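You operate a simulated robot arm through the tools that you are given. There is no shell and no other tool. Be economical: measure what you need, move in short steps, check, and stop when the job is done.

Carry out the task below with a simulated robot arm. There is one attempt and no reset: what you move stays moved.

JOB
Lay both pairs of socks on the radiator rack to dry; set the heating as the note says.
Fine: the radiator brush goes up on the sill first.

It is judged by the outcome, as a careful person would: the job done as asked, and still so three seconds after it is handed in. It fails if anything else is knocked over, pushed out of place, dropped, spilled or broken.

ROBOT AND FRAMES
A 6-joint arm with a two-finger parallel gripper, fixed in place. Base frame: the origin is at the foot of the arm, x ahead of it, y to its left, z up. Readings come in m, degrees, newtons and seconds.
With the tool pointing down near the work surface it reaches from about 0.1 to 0.7 m from the base axis. Its first joint turns from -166.0 to 166.0 degrees. Payload 3.91 kg.
The TCP is the grasp point between the finger pads, 0.03 m short of the fingertips. In the tool frame z runs along the fingers and y along their closing line. The gripper opens to 0.11 m. The fingers are 0.02 m wide and 0.01 m thick; the gripper's body (0.048 by 0.112 m) begins 0.055 m behind the TCP.
Orientation is told as [roll, pitch, yaw] about the base's x, y, z axes, in that order, counted from this pose: with the fingers straight down and closing along the base's y, the tool's x points along the base's -x, its y along +y and its z along -z.

CONTROLS
- The arm moves only by the tool drive_tool. Its argument "increments" is a list of rows, each a list of 2 entries, a list of its own where there are three numbers: the shift along the tool's x, y, z in m, then the turn, a rotation vector about the tool's x, y, z in degrees. In form: [[[dx, dy, dz], [ax, ay, az]], ...]. A call has 1 to 8 rows; each row shifts and turns the commanded pose from where the row before left it, along the tool's axes as they then stand. "jaw" is the finger opening in m, from 0 to 0.11, set as the call begins (left out, the last holds). Each row takes 0.2 s and may step no farther than 0.05 m and 8.6 degrees from the row before; otherwise, or with a gripper value out of range, the whole call is refused. Where a pose cannot be reached the arm comes as near as it can. A force on the tool above 90 N (or 10 N above the force at the start of the call, whichever is more), or a blocked arm, ends the call early, and 0.2 s more pass. Each finger travels about 0.045 m/s and halts on what it meets, pressing with about 32 N; the grip force reading is that of the motor and also rises with nothing between the fingers. The clock runs only during rows and for 0.2 s after the last one: add rows that do not move to give the fingers time. The reply holds the time, the measured pose of the TCP, the force on the tool along the base axes, the opening and the grip force, in the units named above and with some noise, and new pictures: "views" is both (left out), scene, wrist or none.
- Cameras (640 x 400 px; columns grow to the right, rows downward): "scene" is fixed at [0.4014, -0.6487, 1.2094]; the picture's right is [1.00, -0.07, 0.00], its down [-0.02, -0.23, -0.97] and it looks along [0.07, 0.97, -0.23] (base axes); focal length 367 px, centre (320, 200). "wrist" rides on the gripper at [-0.036, 0, -0.057] in the tool frame; the picture's right is [0.00, -1.00, 0.00], its down [0.97, 0.00, -0.24] and it looks along [0.24, 0.00, 0.97] (tool axes); focal length 218 px, centre (320, 200). There is no depth. A picture from a camera that has moved, and an enlarged one, comes with that camera's place and axes in the base frame and with its lens.
- raise_lower(by): slides the trunk up (or, below 0, down) by that many m; the arm rides with it, the base frame stays. It gives what a move gives, with no picture.
- enlarge(camera, box): a new picture of the part [left, top, right, bottom] of that camera's present view, enlarged. It takes no simulated time.
- close_job(): hands the job in; it is judged then, once.

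Go step by step. Nothing tells you positions but the pictures and the camera data: compare them with the known pose of the tool, close in by small moves and look again before you grip or let go. The budget is 120 turns and 150 pictures, counting those below and the enlarged ones. Unless the task says otherwise, let go and move clear before handing in, and close with one line.

The tools are called after "Call:" as a command line: name --argument value ..., lists and objects as JSON in quotes. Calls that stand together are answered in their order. drive_tool: Moves the arm, as the interface text tells. Its arguments: {"type":"object","properties":{"increments":{"type":"array"},"jaw":{"type":"number"},"views":{"type":"string","enum":["both","scene","wrist","none"]}},"required":["increments"]} The other tools are called the same way: raise_lower (by) slides the trunk up or down; enlarge (camera, box) takes an enlarged picture of a part of a camera's view; close_job () hands the job in.

At the start:

```text
t: 0.0
tool_pos: [0.2331, 0.3324, 1.2474]
tool_rot: [0.0, 0.0, 0.1]
wrist_force: [-0.6, -0.8, -0.2]
finger_gap: 0.1102
gripper_force: 0.0
trunk travel left (down, up): [-0.525, 0.065]
```

scene: 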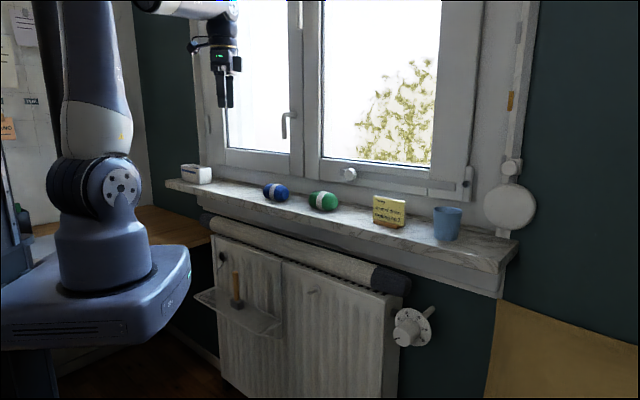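
wrist: 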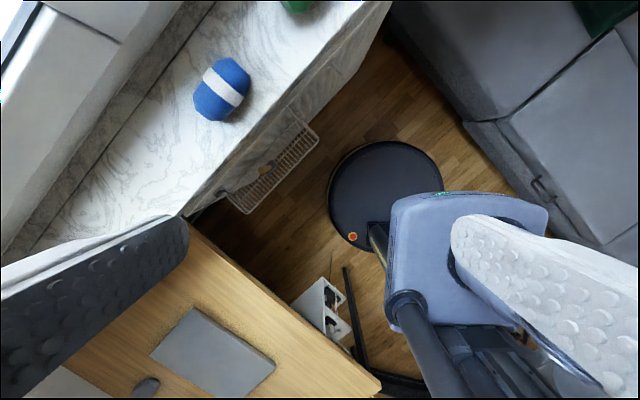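

I see the sill with two sock balls (blue, green), a note, and a cup; below it are the radiator, a rack holding the brush, and a valve knob. I'll enlarge the note, the rack and the valve to read them.

Call:
enlarge --camera "scene" --box '[360, 180, 420, 240]'

Call:
enlarge --camera "scene" --box '[180, 250, 320, 350]'

Call:
enlarge --camera "scene" --box '[370, 290, 450, 360]'

Call:
enlarge --camera "scene" --box '[160, 140, 480, 270]'

```text
6.67 times, centred on (390, 210) of scene
camera zoom: at [0.4014, -0.6487, 1.2094], right [1.0, -0.07, 0.0], down [-0.02, -0.23, -0.97], along [0.07, 0.97, -0.23], focal length 2448 px, centre (-147, 133)
```

zoom: 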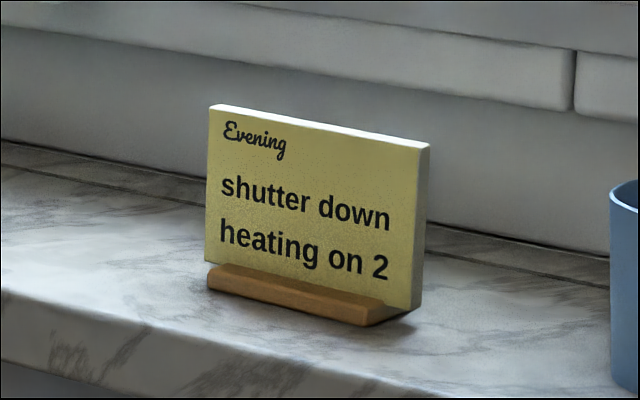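

```text
4.00 times, centred on (250, 300) of scene
camera zoom: at [0.4014, -0.6487, 1.2094], right [1.0, -0.07, 0.0], down [-0.02, -0.23, -0.97], along [0.07, 0.97, -0.23], focal length 1469 px, centre (600, -200)
```

zoom: 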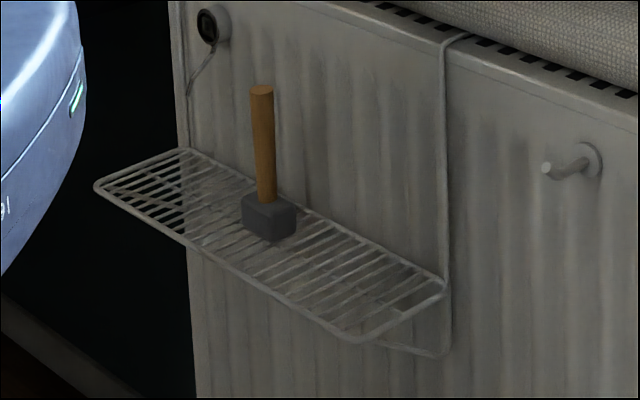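

```text
5.71 times, centred on (410, 325) of scene
camera zoom: at [0.4014, -0.6487, 1.2094], right [1.0, -0.07, 0.0], down [-0.02, -0.23, -0.97], along [0.07, 0.97, -0.23], focal length 2098 px, centre (-194, -514)
```

zoom: 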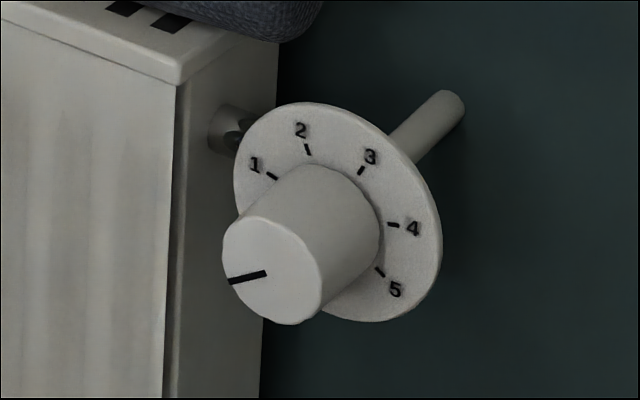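

```text
2.00 times, centred on (320, 205) of scene
camera zoom: at [0.4014, -0.6487, 1.2094], right [1.0, -0.07, 0.0], down [-0.02, -0.23, -0.97], along [0.07, 0.97, -0.23], focal length 734 px, centre (320, 190)
```

zoom: 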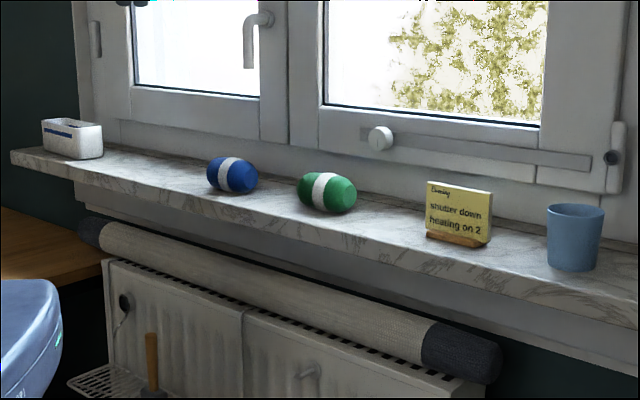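

The note says heating on 2, and the dial mark currently sits below 1, probably at 0 or off. I'll enlarge the wrist view to triangulate the rack and brush.

Call:
enlarge --camera "wrist" --box '[180, 100, 340, 220]'

Call:
enlarge --camera "wrist" --box '[160, 0, 400, 150]'

```text
3.33 times, centred on (260, 160) of wrist
camera zoom: at [0.2695, 0.3333, 1.3044], right [0.0, -1.0, 0.0], down [-0.97, 0.0, 0.24], along [-0.24, 0.0, -0.97], focal length 728 px, centre (520, 333)
```

zoom: 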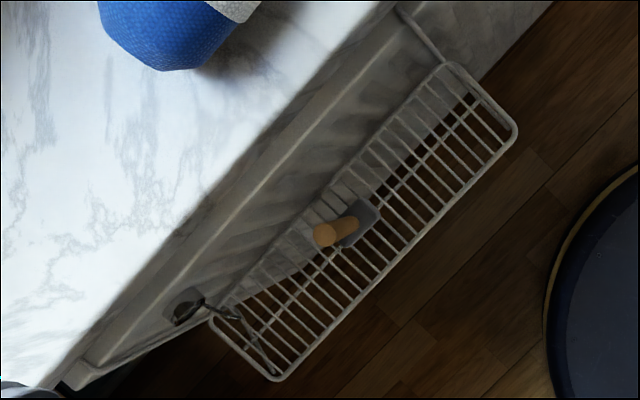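

```text
2.67 times, centred on (280, 75) of wrist
camera zoom: at [0.2695, 0.3333, 1.3044], right [0.0, -1.0, 0.0], down [-0.97, 0.0, 0.24], along [-0.24, 0.0, -0.97], focal length 582 px, centre (427, 533)
```

zoom: 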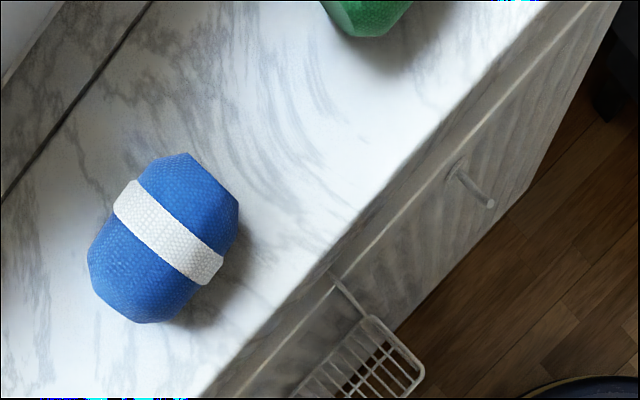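

I place the wall at about 45°, with the rack at z≈0.565 under the sill's front edge, the brush handle near (0.203, 0.498, z 0.60–0.70), and the sill at z≈0.95. First I'll yaw the tool so that it faces the wall.

Call:
drive_tool --increments '[[[0, 0, 0], [0, 0, 8.44]], [[0, 0, 0], [0, 0, 8.44]], [[0, 0, 0], [0, 0, 8.44]], [[0, 0, 0], [0, 0, 8.44]], [[0, 0, 0], [0, 0, 8.44]], [[0, 0, 0], [0, 0, 8.44]], [[0, 0, 0], [0, 0, 8.44]], [[0, 0, 0], [0, 0, 8.44]]]' --views "none"

Call:
drive_tool --increments '[[[0, 0, 0], [0, 0, 8.44]], [[0, 0, 0], [0, 0, 8.44]], [[0, 0, 0], [0, 0, 8.44]], [[0, 0, 0], [0, 0, 8.44]], [[0, 0, 0], [0, 0, 8.44]], [[0, 0, 0], [0, 0, 8.44]], [[0, 0, 0], [0, 0, 8.44]], [[0, 0, 0], [0, 0, 8.44]]]' --views "both"

```text
t: 1.8
tool_pos: [0.2338, 0.3332, 1.2465]
tool_rot: [0.0, 0.1, -67.7]
wrist_force: [0.5, 1.0, -0.1]
finger_gap: 0.1102
gripper_force: 0.0
trunk travel left (down, up): [-0.525, 0.065]
```

```text
t: 3.6
tool_pos: [0.3484, 0.2305, 1.2419]
tool_rot: [-0.4, 0.0, -134.2]
wrist_force: [-0.1, -0.4, -0.1]
finger_gap: 0.1099
gripper_force: 0.0
out of reach, approached as far as the arm can: row 6, 7, 8
trunk travel left (down, up): [-0.525, 0.065]
camera wrist: at [0.3243, 0.2042, 1.2998], right [-0.72, 0.7, 0.01], down [0.68, 0.69, 0.24], along [0.16, 0.18, -0.97], focal length 218 px, centre (320, 200)
```

scene: 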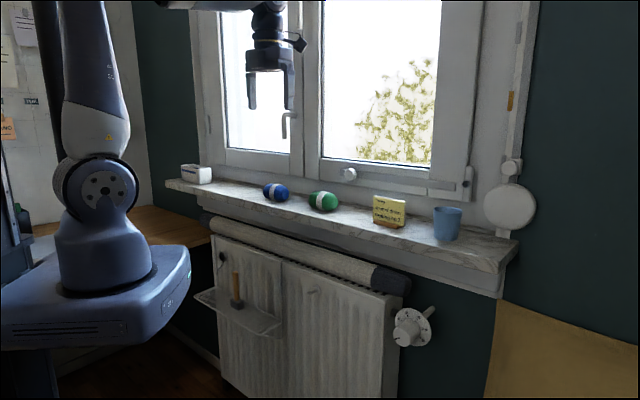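
wrist: 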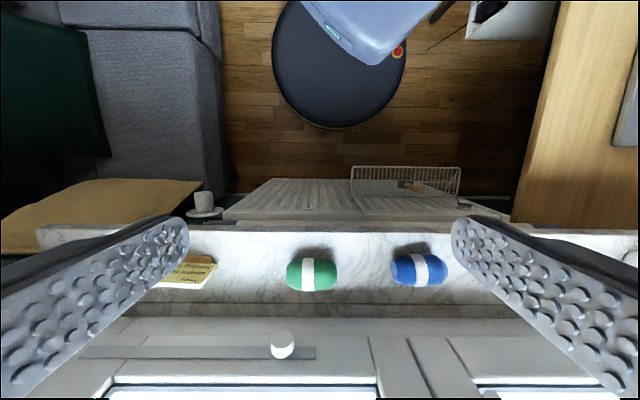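

The wrist reached its joint limit near yaw -135, so I'll use yaw +45 instead, which has the same closing line along the wall. I'll turn back.

Call:
drive_tool --increments '[[[0, 0, 0], [0, 0, -8.58]], [[0, 0, 0], [0, 0, -8.58]], [[0, 0, 0], [0, 0, -8.58]], [[0, 0, 0], [0, 0, -8.58]], [[0, 0, 0], [0, 0, -8.58]], [[0, 0, 0], [0, 0, -8.58]], [[0, 0, 0], [0, 0, -8.58]]]' --views "none"

Call:
drive_tool --increments '[[[0, 0, 0], [0, 0, -8.58]], [[0, 0, 0], [0, 0, -8.58]], [[0, 0, 0], [0, 0, -8.58]], [[0, 0, 0], [0, 0, -8.58]], [[0, 0, 0], [0, 0, -8.58]], [[0, 0, 0], [0, 0, -8.58]], [[0, 0, 0], [0, 0, -8.58]]]' --views "none"

Call:
drive_tool --increments '[[[0, 0, 0], [0, 0, -8.58]], [[0, 0, 0], [0, 0, -8.58]], [[0, 0, 0], [0, 0, -8.58]], [[0, 0, 0], [0, 0, -8.58]], [[0, 0, 0], [0, 0, -8.58]], [[0, 0, 0], [0, 0, -8.58]], [[0, 0, 0], [0, 0, -8.58]]]' --views "none"

```text
t: 5.2
tool_pos: [0.3499, 0.2299, 1.2421]
tool_rot: [0.0, 0.0, -74.8]
wrist_force: [0.8, -0.4, -0.2]
finger_gap: 0.1101
gripper_force: 0.0
trunk travel left (down, up): [-0.525, 0.065]
```

```text
t: 6.8
tool_pos: [0.3499, 0.2287, 1.2425]
tool_rot: [-0.1, 0.1, -14.7]
wrist_force: [0.1, 0.6, -0.7]
finger_gap: 0.1102
gripper_force: 0.1
trunk travel left (down, up): [-0.525, 0.065]
```

```text
t: 8.4
tool_pos: [0.3493, 0.2289, 1.2416]
tool_rot: [-0.1, 0.0, 45.3]
wrist_force: [0.2, -0.1, -0.1]
finger_gap: 0.1095
gripper_force: 0.0
trunk travel left (down, up): [-0.525, 0.065]
```

The yaw is now 45, with tool x pointing to the room, y to the left along the wall, and z down. I'll back off, slide left to the brush's column and tilt 45° toward the wall.

Call:
drive_tool --increments '[[[0.03, 0.036, 0], [0, 0, 0]], [[0.03, 0.036, 0], [0, 0, 0]], [[0, 0.0367, 0], [0, -7.5, 0]], [[0, 0.0367, 0], [0, -7.5, 0]], [[0, 0.0367, 0], [0, -7.5, 0]], [[0, 0.0367, 0], [0, -7.5, 0]], [[0, 0.0367, 0], [0, -7.5, 0]], [[0, 0.0367, 0], [0, -7.5, 0]]]' --views "both"

```text
t: 10.2
tool_pos: [0.0994, 0.3942, 1.2424]
tool_rot: [0.0, -45.1, 45.2]
wrist_force: [-0.9, 0.3, 0.0]
finger_gap: 0.1098
gripper_force: 0.1
trunk travel left (down, up): [-0.525, 0.065]
camera wrist: at [0.0896, 0.3841, 1.3082], right [0.71, -0.7, 0.0], down [-0.6, -0.61, -0.52], along [0.36, 0.37, -0.86], focal length 218 px, centre (320, 200)
```

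scene: 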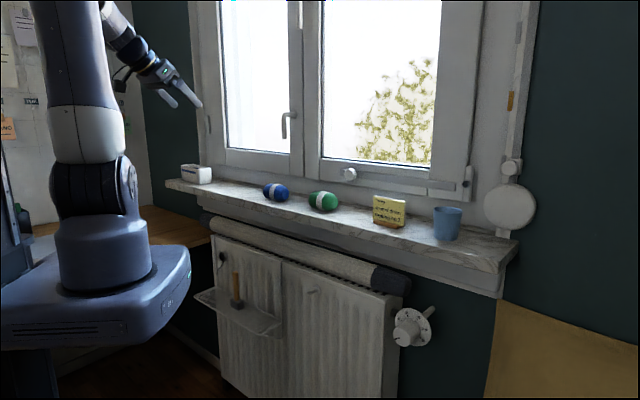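
wrist: 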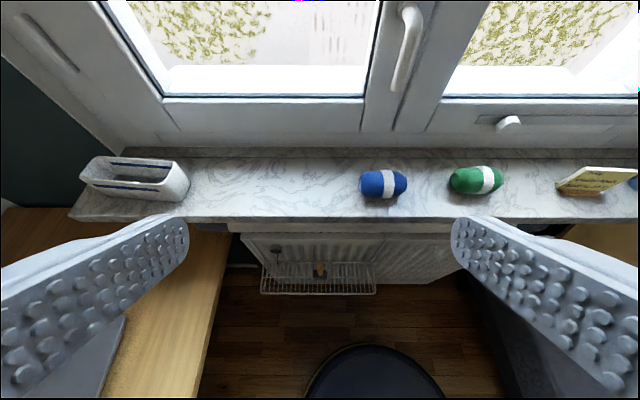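

The tool sits in the brush's column at p≈0.35, clear of the sill. I'll lower the trunk so that it comes down in front of the brush.

Call:
raise_lower --by -0.3

Call:
raise_lower --by -0.2

Call:
drive_tool --increments '[[[0, 0, 0], [0, 0, 0]]]' --views "both"

```text
t: 13.2
tool_pos: [0.1003, 0.3925, 0.941]
tool_rot: [0.0, -44.9, 45.2]
wrist_force: [-0.2, -0.3, 0.5]
finger_gap: 0.1103
gripper_force: 0.1
trunk travel left (down, up): [-0.225, 0.365]
```

```text
t: 15.4
tool_pos: [0.1005, 0.3942, 0.7417]
tool_rot: [-0.1, -45.0, 45.2]
wrist_force: [-0.1, -0.3, -0.9]
finger_gap: 0.1099
gripper_force: 0.0
trunk travel left (down, up): [-0.025, 0.565]
```

```text
t: 15.8
tool_pos: [0.1008, 0.3925, 0.7427]
tool_rot: [0.0, -45.0, 45.3]
wrist_force: [-0.2, 0.5, -0.3]
finger_gap: 0.1099
gripper_force: 0.1
trunk travel left (down, up): [-0.025, 0.565]
camera wrist: at [0.0903, 0.3837, 0.8082], right [0.71, -0.7, 0.0], down [-0.6, -0.61, -0.52], along [0.36, 0.37, -0.86], focal length 218 px, centre (320, 200)
```

scene: 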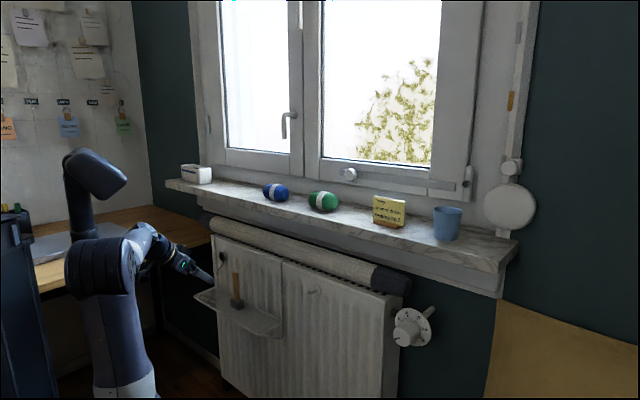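
wrist: 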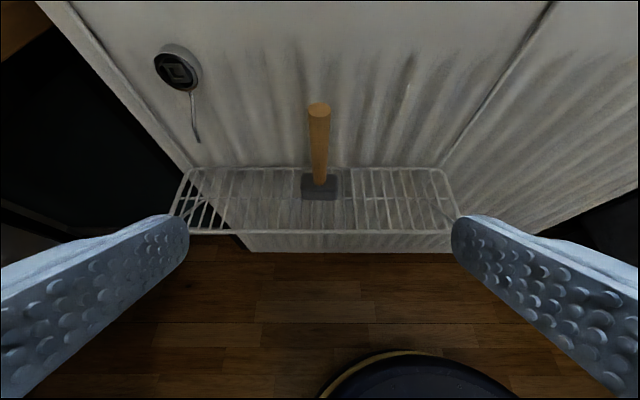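

The brush handle is centred and my position estimates agree. I'll approach with the jaw partly closed and stop at the grasp point.

Call:
drive_tool --increments '[[[-0.0112, 0, 0.0406], [0, 0, 0]], [[-0.0112, 0, 0.0406], [0, 0, 0]], [[-0.0112, 0, 0.0406], [0, 0, 0]], [[-0.0112, 0, 0.0406], [0, 0, 0]]]' --jaw 0.06 --views "both"

```text
t: 16.8
tool_pos: [0.2031, 0.4986, 0.6607]
tool_rot: [0.0, -44.9, 45.1]
wrist_force: [0.2, -0.1, 0.7]
finger_gap: 0.0602
gripper_force: 0.1
trunk travel left (down, up): [-0.025, 0.565]
camera wrist: at [0.1931, 0.4876, 0.7262], right [0.71, -0.7, 0.0], down [-0.6, -0.61, -0.52], along [0.36, 0.37, -0.86], focal length 218 px, centre (320, 200)
```

scene: 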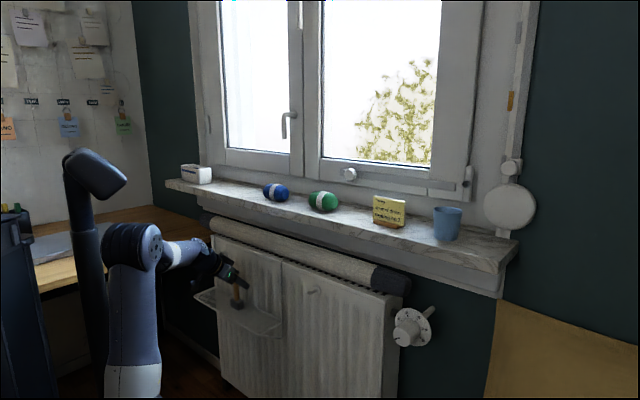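
wrist: 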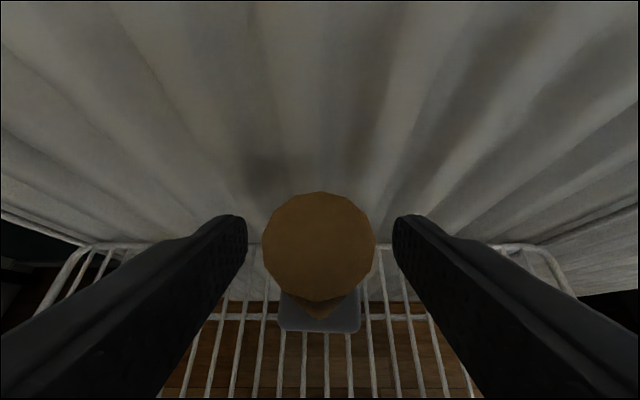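

The handle is between the fingers. I'll close the jaw.

Call:
drive_tool --increments '[[[0, 0, 0], [0, 0, 0]], [[0, 0, 0], [0, 0, 0]], [[0, 0, 0], [0, 0, 0]], [[0, 0, 0], [0, 0, 0]], [[0, 0, 0], [0, 0, 0]]]' --jaw 0.0 --views "wrist"

```text
t: 18.0
tool_pos: [0.2023, 0.4969, 0.6591]
tool_rot: [0.0, -45.0, 45.2]
wrist_force: [0.8, 0.3, 0.6]
finger_gap: 0.0168
gripper_force: 31.5
trunk travel left (down, up): [-0.025, 0.565]
camera wrist: at [0.1927, 0.4876, 0.7261], right [0.71, -0.7, 0.0], down [-0.6, -0.61, -0.52], along [0.36, 0.37, -0.86], focal length 218 px, centre (320, 200)
```

wrist: 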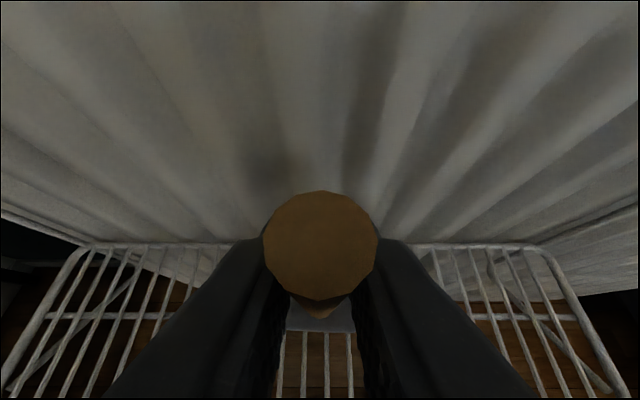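

The brush is gripped at a gap of 16.8 mm. I'll lift it 4 cm, back away from the wall, and raise the trunk above sill height.

Call:
drive_tool --increments '[[[-0.0141, 0, -0.0141], [0, 0, 0]], [[-0.0141, 0, -0.0141], [0, 0, 0]], [[0.0354, 0, -0.035], [0, 0, 0]], [[0.0354, 0, -0.035], [0, 0, 0]], [[0.02, 0, -0.02], [0, 0, 0]]]' --views "none"

Call:
raise_lower --by 0.4

Call:
drive_tool --increments '[[[0, 0, 0], [0, 0, 0]]]' --views "both"

```text
t: 19.2
tool_pos: [0.1121, 0.408, 0.6966]
tool_rot: [0.0, -45.0, 45.2]
wrist_force: [0.0, -0.5, -0.6]
finger_gap: 0.0169
gripper_force: 32.0
trunk travel left (down, up): [-0.025, 0.565]
```

```text
t: 23.0
tool_pos: [0.1125, 0.4084, 1.0977]
tool_rot: [0.0, -45.0, 45.3]
wrist_force: [-0.4, -0.1, 0.0]
finger_gap: 0.0169
gripper_force: 32.0
trunk travel left (down, up): [-0.425, 0.165]
```

```text
t: 23.4
tool_pos: [0.1133, 0.408, 1.0971]
tool_rot: [0.0, -45.0, 45.1]
wrist_force: [0.3, -0.8, -1.1]
finger_gap: 0.0171
gripper_force: 31.4
trunk travel left (down, up): [-0.425, 0.165]
camera wrist: at [0.1029, 0.3975, 1.1637], right [0.71, -0.7, 0.0], down [-0.6, -0.61, -0.52], along [0.36, 0.37, -0.86], focal length 218 px, centre (320, 200)
```

scene: 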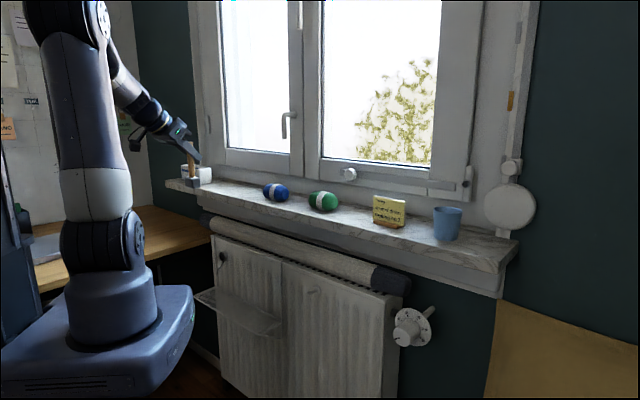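
wrist: 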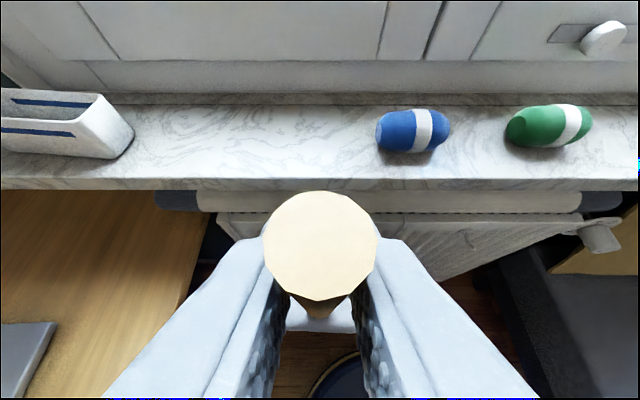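

The brush is held upright over the front of the sill, with free space between the white box and the blue socks. I'll move in over the sill, then partly down.

Call:
drive_tool --increments '[[[-0.0284, 0.012, 0.0284], [0, 0, 0]], [[-0.0284, 0.012, 0.0284], [0, 0, 0]], [[-0.0284, 0.012, 0.0284], [0, 0, 0]], [[-0.0284, 0.012, 0.0284], [0, 0, 0]], [[-0.0284, 0.012, 0.0284], [0, 0, 0]], [[0.0141, 0, 0.0141], [0, 0, 0]], [[0.0071, 0, 0.0071], [0, 0, 0]]]' --views "both"

```text
t: 25.0
tool_pos: [0.2116, 0.593, 1.0651]
tool_rot: [-0.2, -44.9, 45.2]
wrist_force: [-0.9, 0.0, 0.5]
finger_gap: 0.017
gripper_force: 32.4
trunk travel left (down, up): [-0.425, 0.165]
camera wrist: at [0.2009, 0.5827, 1.133], right [0.71, -0.7, 0.0], down [-0.6, -0.61, -0.52], along [0.36, 0.37, -0.86], focal length 218 px, centre (320, 200)
```

scene: 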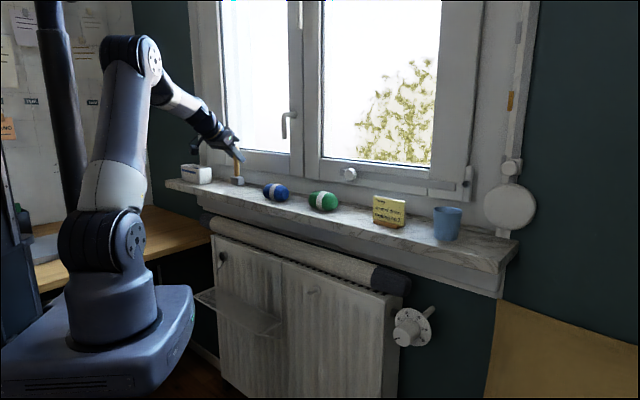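
wrist: 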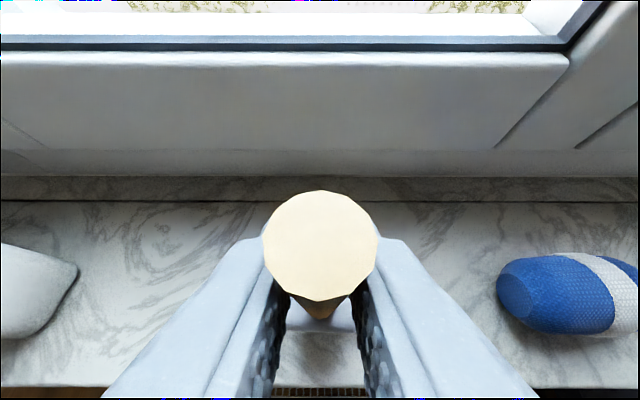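

Call:
enlarge --camera "scene" --box '[200, 140, 280, 200]'

```text
6.67 times, centred on (240, 170) of scene
camera zoom: at [0.4014, -0.6487, 1.2094], right [1.0, -0.07, 0.0], down [-0.02, -0.23, -0.97], along [0.07, 0.97, -0.23], focal length 2448 px, centre (853, 400)
```

zoom: 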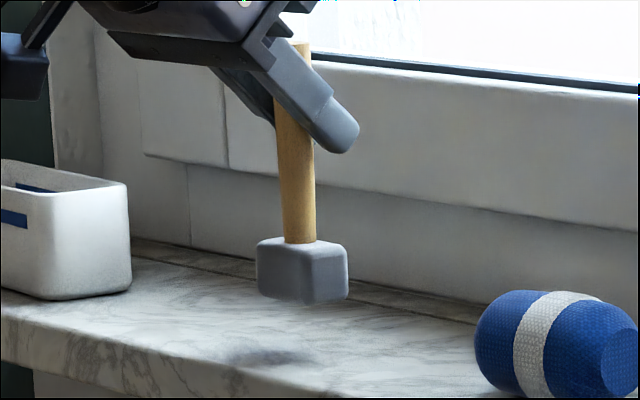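

The brush head looks about 2.5 cm above the sill. I'll go down in small steps and watch the force reading.

Call:
drive_tool --increments '[[[0.005, 0, 0.005], [0, 0, 0]], [[0.005, 0, 0.005], [0, 0, 0]], [[0, 0, 0], [0, 0, 0]]]' --views "scene"

Call:
enlarge --camera "scene" --box '[210, 155, 270, 195]'

```text
t: 25.8
tool_pos: [0.2117, 0.593, 1.0541]
tool_rot: [0.1, -45.0, 45.1]
wrist_force: [0.7, -0.4, 0.3]
finger_gap: 0.0169
gripper_force: 32.2
trunk travel left (down, up): [-0.425, 0.165]
```

scene: 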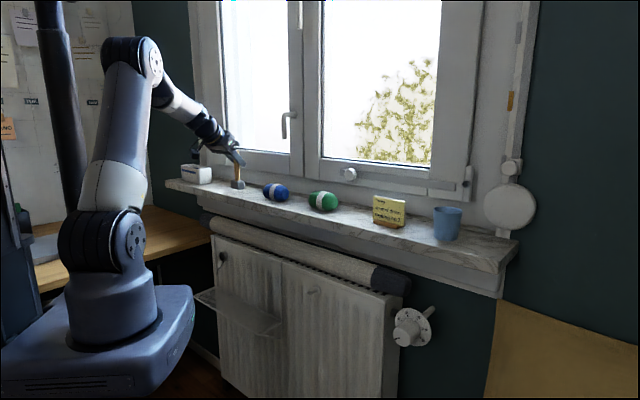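

```text
10.00 times, centred on (240, 175) of scene
camera zoom: at [0.4014, -0.6487, 1.2094], right [1.0, -0.07, 0.0], down [-0.02, -0.23, -0.97], along [0.07, 0.97, -0.23], focal length 3672 px, centre (1120, 450)
```

zoom: 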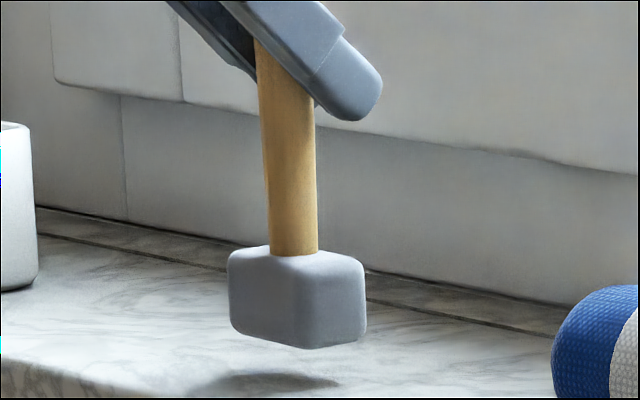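

Call:
drive_tool --increments '[[[0.0028, 0, 0.0028], [0, 0, 0]], [[0.0028, 0, 0.0028], [0, 0, 0]], [[0, 0, 0], [0, 0, 0]]]' --views "none"

Call:
enlarge --camera "scene" --box '[210, 155, 270, 195]'

```text
t: 26.6
tool_pos: [0.2126, 0.5926, 1.0451]
tool_rot: [0.0, -45.1, 45.2]
wrist_force: [-0.2, -0.4, -1.6]
finger_gap: 0.017
gripper_force: 31.9
trunk travel left (down, up): [-0.425, 0.165]
```

```text
10.00 times, centred on (240, 175) of scene
camera zoom: at [0.4014, -0.6487, 1.2094], right [1.0, -0.07, 0.0], down [-0.02, -0.23, -0.97], along [0.07, 0.97, -0.23], focal length 3672 px, centre (1120, 450)
```

zoom: 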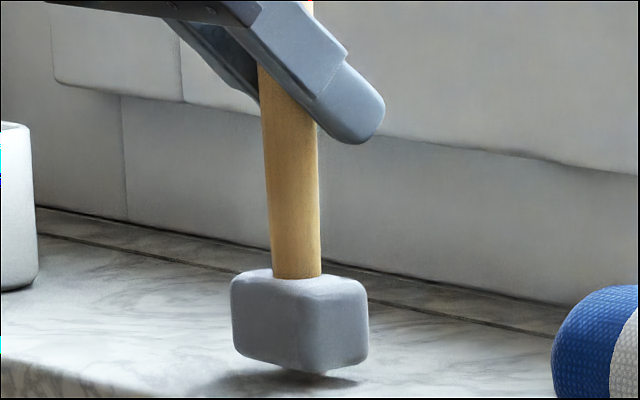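

Call:
drive_tool --increments '[[[0.0014, 0, 0.0014], [0, 0, 0]], [[0, 0, 0], [0, 0, 0]]]' --views "none"

Call:
drive_tool --increments '[[[0.001, 0, 0.001], [0, 0, 0]], [[0, 0, 0], [0, 0, 0]]]' --views "none"

Call:
enlarge --camera "scene" --box '[210, 155, 270, 195]'

```text
t: 27.2
tool_pos: [0.2113, 0.5924, 1.0433]
tool_rot: [0.0, -45.0, 45.2]
wrist_force: [-0.3, 0.3, -0.8]
finger_gap: 0.0171
gripper_force: 31.9
trunk travel left (down, up): [-0.425, 0.165]
```

```text
t: 27.8
tool_pos: [0.2109, 0.5924, 1.0431]
tool_rot: [0.0, -45.0, 45.2]
wrist_force: [0.1, -0.1, -1.0]
finger_gap: 0.0167
gripper_force: 32.0
trunk travel left (down, up): [-0.425, 0.165]
```

```text
10.00 times, centred on (240, 175) of scene
camera zoom: at [0.4014, -0.6487, 1.2094], right [1.0, -0.07, 0.0], down [-0.02, -0.23, -0.97], along [0.07, 0.97, -0.23], focal length 3672 px, centre (1120, 450)
```

zoom: 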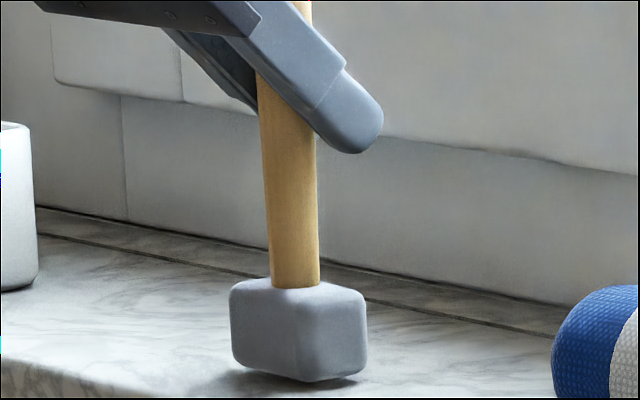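

Call:
drive_tool --increments '[[[0.001, 0, 0.001], [0, 0, 0]], [[0, 0, 0], [0, 0, 0]]]' --views "none"

Call:
drive_tool --increments '[[[0.001, 0, 0.001], [0, 0, 0]], [[0, 0, 0], [0, 0, 0]]]' --views "none"

Call:
enlarge --camera "scene" --box '[210, 155, 270, 195]'

```text
t: 28.4
tool_pos: [0.2123, 0.5918, 1.0407]
tool_rot: [0.1, -44.9, 45.2]
wrist_force: [-0.5, 0.3, 0.0]
finger_gap: 0.0167
gripper_force: 32.2
trunk travel left (down, up): [-0.425, 0.165]
```

```text
t: 29.0
tool_pos: [0.2115, 0.5921, 1.0402]
tool_rot: [0.0, -45.0, 45.2]
wrist_force: [0.1, -0.3, 1.8]
finger_gap: 0.0169
gripper_force: 31.9
trunk travel left (down, up): [-0.425, 0.165]
```

```text
10.00 times, centred on (240, 175) of scene
camera zoom: at [0.4014, -0.6487, 1.2094], right [1.0, -0.07, 0.0], down [-0.02, -0.23, -0.97], along [0.07, 0.97, -0.23], focal length 3672 px, centre (1120, 450)
```

zoom: 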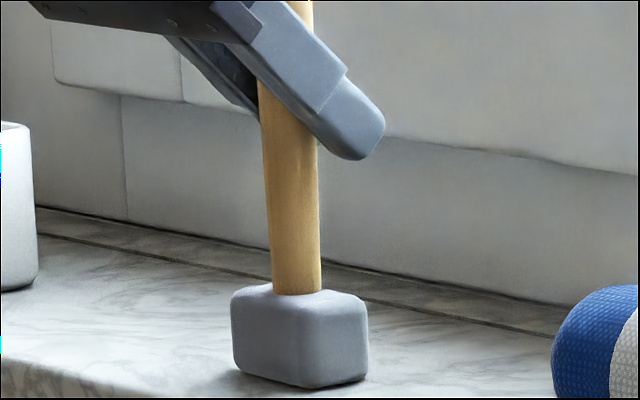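

The head is touching the sill, so I'll press a hair further and open the jaw.

Call:
drive_tool --increments '[[[0.0007, 0, 0.0007], [0, 0, 0]], [[0, 0, 0], [0, 0, 0]]]' --views "none"

Call:
drive_tool --increments '[[[0, 0, 0], [0, 0, 0]], [[0, 0, 0], [0, 0, 0]], [[0, 0, 0], [0, 0, 0]], [[0, 0, 0], [0, 0, 0]]]' --jaw 0.05 --views "wrist"

Call:
enlarge --camera "scene" --box '[210, 155, 270, 195]'

```text
t: 29.6
tool_pos: [0.2115, 0.5936, 1.0393]
tool_rot: [0.1, -45.1, 45.1]
wrist_force: [-1.9, -1.3, 8.6]
finger_gap: 0.0168
gripper_force: 31.4
trunk travel left (down, up): [-0.425, 0.165]
```

```text
t: 30.6
tool_pos: [0.2121, 0.5921, 1.0386]
tool_rot: [0.0, -45.0, 45.2]
wrist_force: [0.1, -0.2, -0.1]
finger_gap: 0.0502
gripper_force: 0.0
trunk travel left (down, up): [-0.425, 0.165]
camera wrist: at [0.2022, 0.5826, 1.1047], right [0.71, -0.7, 0.0], down [-0.6, -0.61, -0.52], along [0.36, 0.37, -0.86], focal length 218 px, centre (320, 200)
```

wrist: 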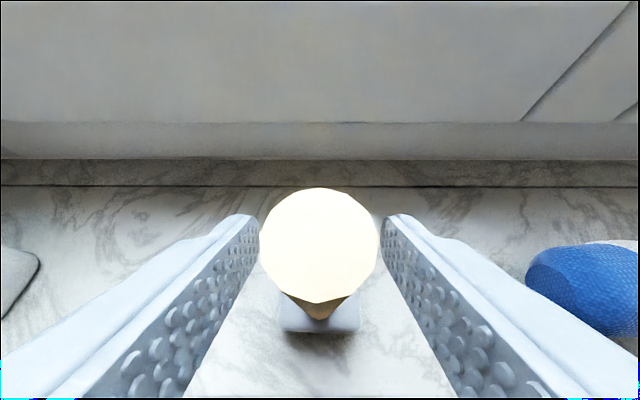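

```text
10.00 times, centred on (240, 175) of scene
camera zoom: at [0.4014, -0.6487, 1.2094], right [1.0, -0.07, 0.0], down [-0.02, -0.23, -0.97], along [0.07, 0.97, -0.23], focal length 3672 px, centre (1120, 450)
```

zoom: 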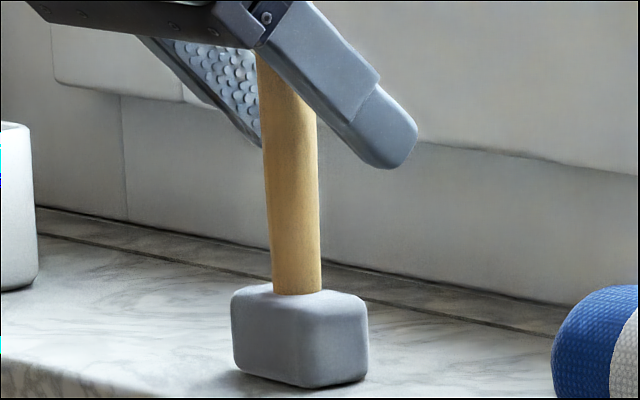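

The brush stands on the sill. I'll retreat along the tool axis, straighten up to vertical, and slide toward the blue socks.

Call:
drive_tool --increments '[[[0, 0, -0.05], [0, 0, 0]], [[0, 0, -0.05], [0, 0, 0]], [[0, 0, -0.05], [0, 0, 0]], [[0, 0, -0.03], [0, 0, 0]]]' --jaw 0.05 --views "none"

Call:
drive_tool --increments '[[[0, -0.03, 0], [0, 7.5, 0]], [[0, -0.03, 0], [0, 7.5, 0]], [[0, -0.03, 0], [0, 7.5, 0]], [[0, -0.03, 0], [0, 7.5, 0]], [[0, -0.03, 0], [0, 7.5, 0]], [[0, -0.03, 0], [0, 7.5, 0]]]' --views "none"

Call:
drive_tool --increments '[[[0, 0, 0], [0, 0, 8.2]], [[0, 0, 0], [0, 0, 8.2]], [[0, 0, 0], [0, 0, 8.2]], [[0, 0, 0], [0, 0, 8.2]], [[0, 0, 0], [0, 0, 8.2]], [[0, 0, 0], [0, 0, 8.2]]]' --views "none"

Call:
drive_tool --increments '[[[0, 0, 0], [0, 0, 8.2]], [[0, 0, 0], [0, 0, 8.2]], [[0, 0, 0], [0, 0, 8.2]], [[0, 0, 0], [0, 0, 8.2]], [[0, 0, 0], [0, 0, 8.2]]]' --views "both"

```text
t: 31.6
tool_pos: [0.1214, 0.5016, 1.1667]
tool_rot: [-0.1, -45.0, 45.2]
wrist_force: [0.2, -0.5, -0.5]
finger_gap: 0.0502
gripper_force: 0.1
trunk travel left (down, up): [-0.425, 0.165]
```

```text
t: 33.0
tool_pos: [0.251, 0.3739, 1.165]
tool_rot: [0.0, 0.2, 45.2]
wrist_force: [0.3, 0.9, -0.8]
finger_gap: 0.0502
gripper_force: 0.0
trunk travel left (down, up): [-0.425, 0.165]
```

```text
t: 34.4
tool_pos: [0.2509, 0.3747, 1.1647]
tool_rot: [0.0, 0.0, -4.2]
wrist_force: [-0.3, 1.1, -0.3]
finger_gap: 0.05
gripper_force: 0.1
trunk travel left (down, up): [-0.425, 0.165]
```

```text
t: 35.6
tool_pos: [0.2501, 0.3738, 1.1661]
tool_rot: [0.0, 0.0, -45.2]
wrist_force: [0.1, 0.0, -0.1]
finger_gap: 0.05
gripper_force: 0.1
trunk travel left (down, up): [-0.425, 0.165]
camera wrist: at [0.2762, 0.35, 1.2232], right [-0.71, -0.7, 0.0], down [-0.68, 0.69, 0.24], along [-0.17, 0.17, -0.97], focal length 218 px, centre (320, 200)
```

scene: 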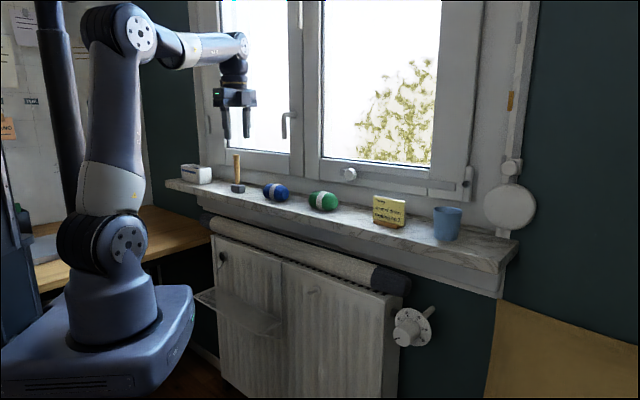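
wrist: 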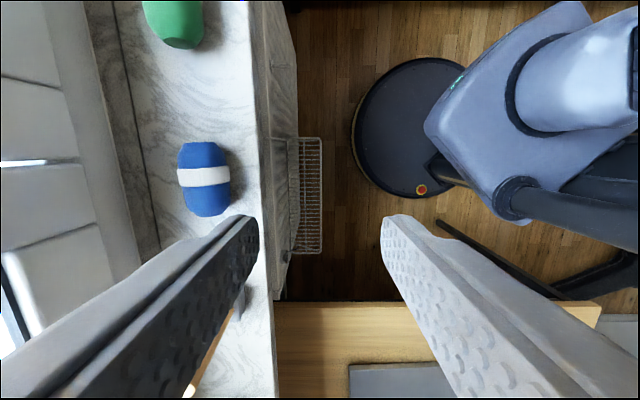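

The blue socks are at p≈0.575, q≈-0.089, about 6 cm wide, with their axis along the wall. I'll tilt 15° and move to a hover above them.

Call:
drive_tool --increments '[[[0, 0, 0], [-7.5, 0, 0]], [[0, 0, 0], [-7.5, 0, 0]], [[0, 0.0247, 0.0325], [0, 0, 0]], [[0, 0.0247, 0.0325], [0, 0, 0]], [[0, 0.0247, 0.0325], [0, 0, 0]], [[0, 0.0247, 0.0325], [0, 0, 0]]]' --jaw 0.078 --views "both"

```text
t: 37.0
tool_pos: [0.3418, 0.466, 1.0652]
tool_rot: [15.1, 0.0, -45.0]
wrist_force: [0.5, -0.4, 0.6]
finger_gap: 0.0777
gripper_force: 0.1
trunk travel left (down, up): [-0.425, 0.165]
camera wrist: at [0.3573, 0.43, 1.1203], right [-0.68, -0.68, -0.26], down [-0.73, 0.64, 0.23], along [0.01, 0.35, -0.94], focal length 218 px, centre (320, 200)
```

scene: 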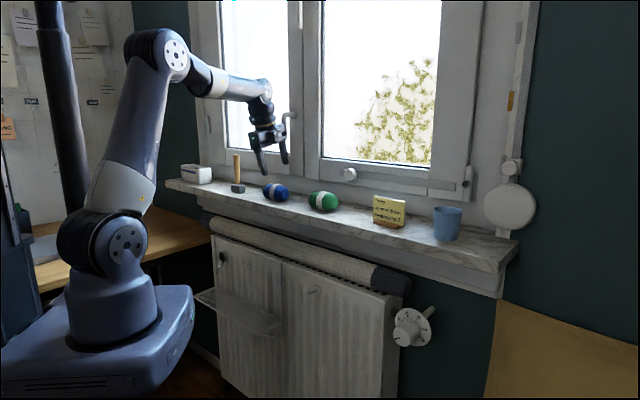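
wrist: 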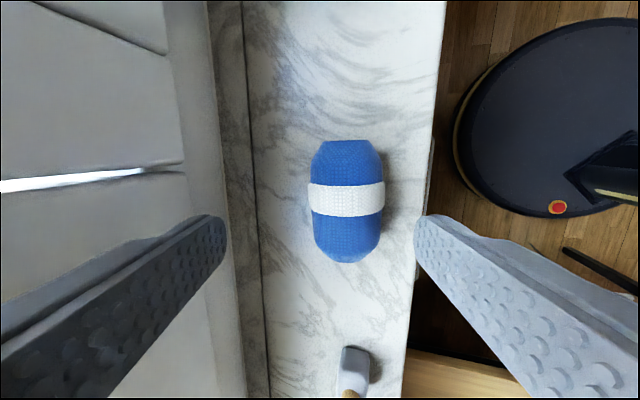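

The alignment is right, so I'll make a vertical descent onto the blue socks.

Call:
drive_tool --increments '[[[0, -0.0055, 0.023], [0, 0, 0]], [[0, -0.0055, 0.023], [0, 0, 0]], [[0, -0.0055, 0.023], [0, 0, 0]], [[0, 0, 0], [0, 0, 0]]]' --views "both"

Call:
enlarge --camera "scene" --box '[240, 160, 320, 210]'

```text
t: 38.0
tool_pos: [0.3427, 0.4677, 0.9952]
tool_rot: [15.0, 0.0, -45.0]
wrist_force: [0.9, 0.6, 0.2]
finger_gap: 0.078
gripper_force: 0.1
trunk travel left (down, up): [-0.425, 0.165]
camera wrist: at [0.3577, 0.4327, 1.0504], right [-0.68, -0.68, -0.26], down [-0.73, 0.64, 0.23], along [0.01, 0.35, -0.94], focal length 218 px, centre (320, 200)
```

scene: 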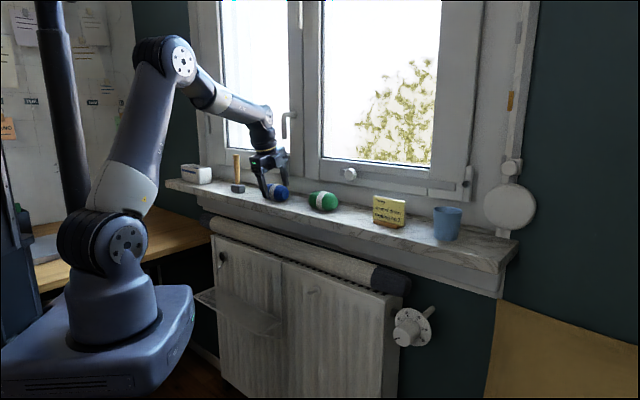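
wrist: 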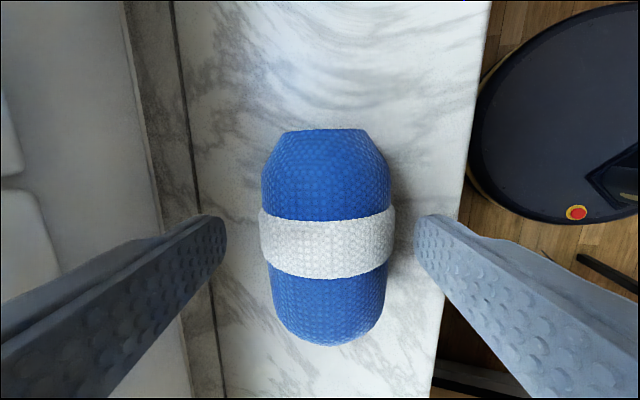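

```text
8.00 times, centred on (280, 185) of scene
camera zoom: at [0.4014, -0.6487, 1.2094], right [1.0, -0.07, 0.0], down [-0.02, -0.23, -0.97], along [0.07, 0.97, -0.23], focal length 2937 px, centre (640, 320)
```

zoom: 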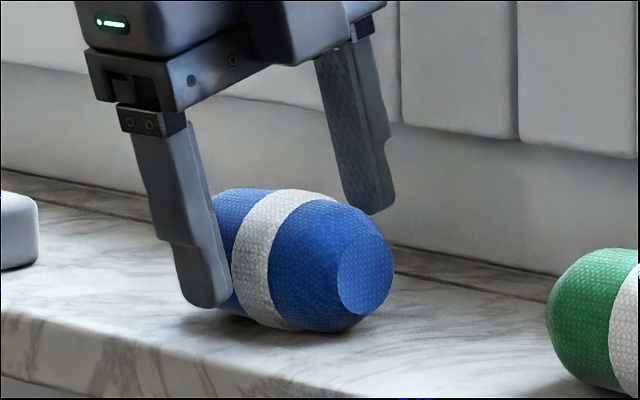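

The fingers straddle the socks, and the front fingertip is just above the sill. I'll close the jaw.

Call:
drive_tool --increments '[[[0, 0, 0], [0, 0, 0]], [[0, 0, 0], [0, 0, 0]], [[0, 0, 0], [0, 0, 0]], [[0, 0, 0], [0, 0, 0]]]' --jaw 0.0 --views "wrist"

Call:
enlarge --camera "scene" --box '[240, 160, 320, 210]'

```text
t: 39.0
tool_pos: [0.3424, 0.4674, 0.9948]
tool_rot: [14.8, -0.1, -45.0]
wrist_force: [-0.4, 0.4, 0.0]
finger_gap: 0.0494
gripper_force: 32.5
trunk travel left (down, up): [-0.425, 0.165]
camera wrist: at [0.3577, 0.4326, 1.0506], right [-0.68, -0.68, -0.26], down [-0.73, 0.64, 0.23], along [0.01, 0.35, -0.94], focal length 218 px, centre (320, 200)
```

wrist: 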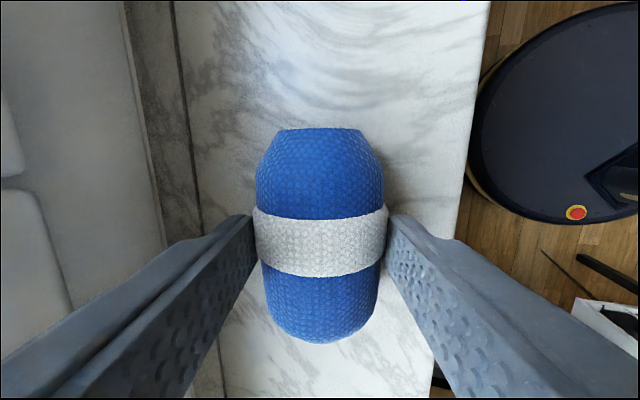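

```text
8.00 times, centred on (280, 185) of scene
camera zoom: at [0.4014, -0.6487, 1.2094], right [1.0, -0.07, 0.0], down [-0.02, -0.23, -0.97], along [0.07, 0.97, -0.23], focal length 2937 px, centre (640, 320)
```

zoom: 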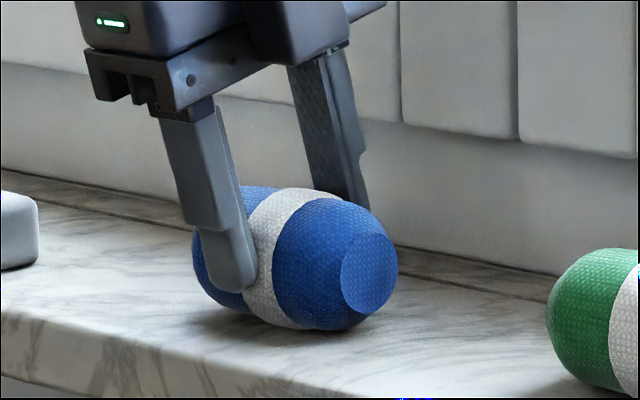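

The blue socks are gripped. I'll lift, back out to p≈0.40 and slide left to the rack column.

Call:
drive_tool --increments '[[[0, 0.0078, -0.029], [0, 0, 0]], [[0, 0.0078, -0.029], [0, 0, 0]], [[0, -0.0418, -0.0112], [0, 0, 0]], [[0, -0.0418, -0.0112], [0, 0, 0]], [[0, -0.0418, -0.0112], [0, 0, 0]], [[0, -0.0418, -0.0112], [0, 0, 0]]]' --views "none"

Call:
drive_tool --increments '[[[0.048, 0, 0], [0, 0, 0]], [[0.048, 0, 0], [0, 0, 0]], [[0.048, 0, 0], [0, 0, 0]], [[0.048, 0, 0], [0, 0, 0]]]' --views "both"

```text
t: 40.4
tool_pos: [0.2179, 0.3456, 1.0535]
tool_rot: [15.0, 0.0, -45.0]
wrist_force: [0.1, 1.1, 0.2]
finger_gap: 0.0495
gripper_force: 32.5
trunk travel left (down, up): [-0.425, 0.165]
```

```text
t: 41.4
tool_pos: [0.0818, 0.4818, 1.0524]
tool_rot: [15.1, 0.0, -45.0]
wrist_force: [0.4, -0.1, 0.0]
finger_gap: 0.0494
gripper_force: 32.3
trunk travel left (down, up): [-0.425, 0.165]
camera wrist: at [0.0974, 0.4476, 1.1081], right [-0.68, -0.68, -0.26], down [-0.73, 0.64, 0.23], along [0.01, 0.35, -0.94], focal length 218 px, centre (320, 200)
```

scene: 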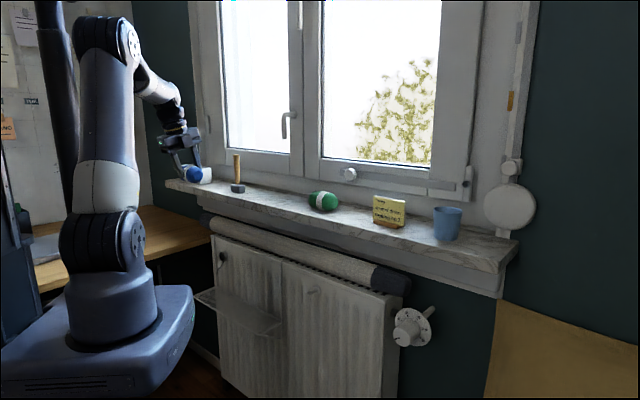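
wrist: 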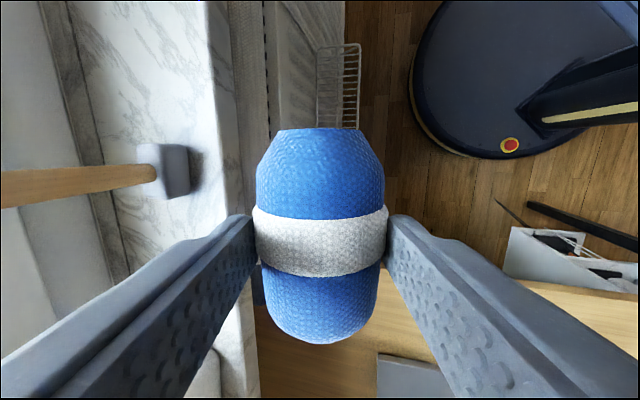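

I'll lower the trunk to bring the socks to hover height in front of the rack.

Call:
raise_lower --by -0.395

Call:
drive_tool --increments '[[[0, 0.0244, 0.0065], [0, 0, 0]], [[0, 0.0244, 0.0065], [0, 0, 0]]]' --views "both"

Call:
enlarge --camera "scene" --box '[180, 240, 300, 340]'

```text
t: 45.2
tool_pos: [0.0828, 0.4815, 0.6586]
tool_rot: [15.0, 0.0, -45.0]
wrist_force: [-0.4, -0.3, -0.8]
finger_gap: 0.0492
gripper_force: 32.2
trunk travel left (down, up): [-0.03, 0.56]
```

```text
t: 45.8
tool_pos: [0.1162, 0.5182, 0.6577]
tool_rot: [15.1, 0.0, -45.0]
wrist_force: [-0.1, 0.6, -0.2]
finger_gap: 0.0492
gripper_force: 31.4
trunk travel left (down, up): [-0.03, 0.56]
camera wrist: at [0.1323, 0.4831, 0.7132], right [-0.68, -0.68, -0.26], down [-0.73, 0.64, 0.23], along [0.01, 0.35, -0.94], focal length 218 px, centre (320, 200)
```

scene: 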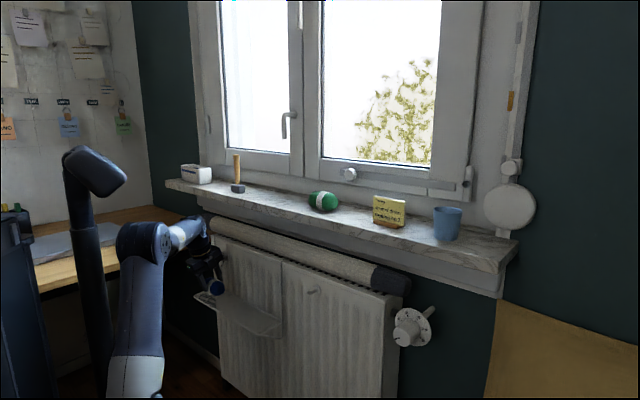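
wrist: 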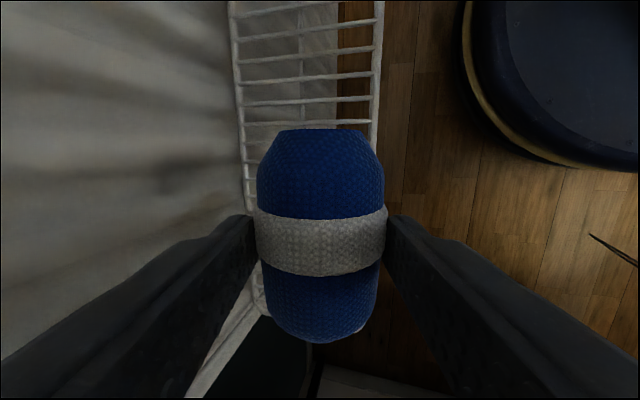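

```text
4.00 times, centred on (240, 290) of scene
camera zoom: at [0.4014, -0.6487, 1.2094], right [1.0, -0.07, 0.0], down [-0.02, -0.23, -0.97], along [0.07, 0.97, -0.23], focal length 1469 px, centre (640, -160)
```

zoom: 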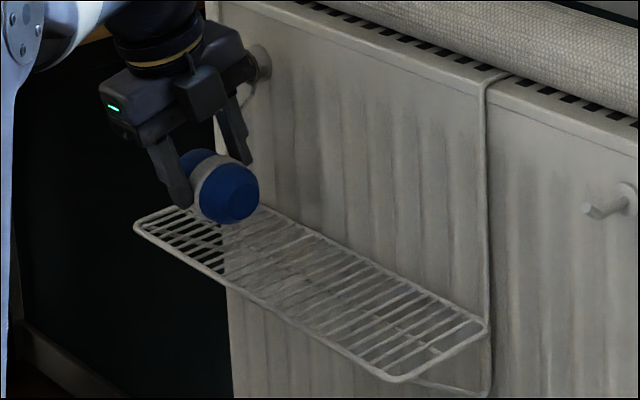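

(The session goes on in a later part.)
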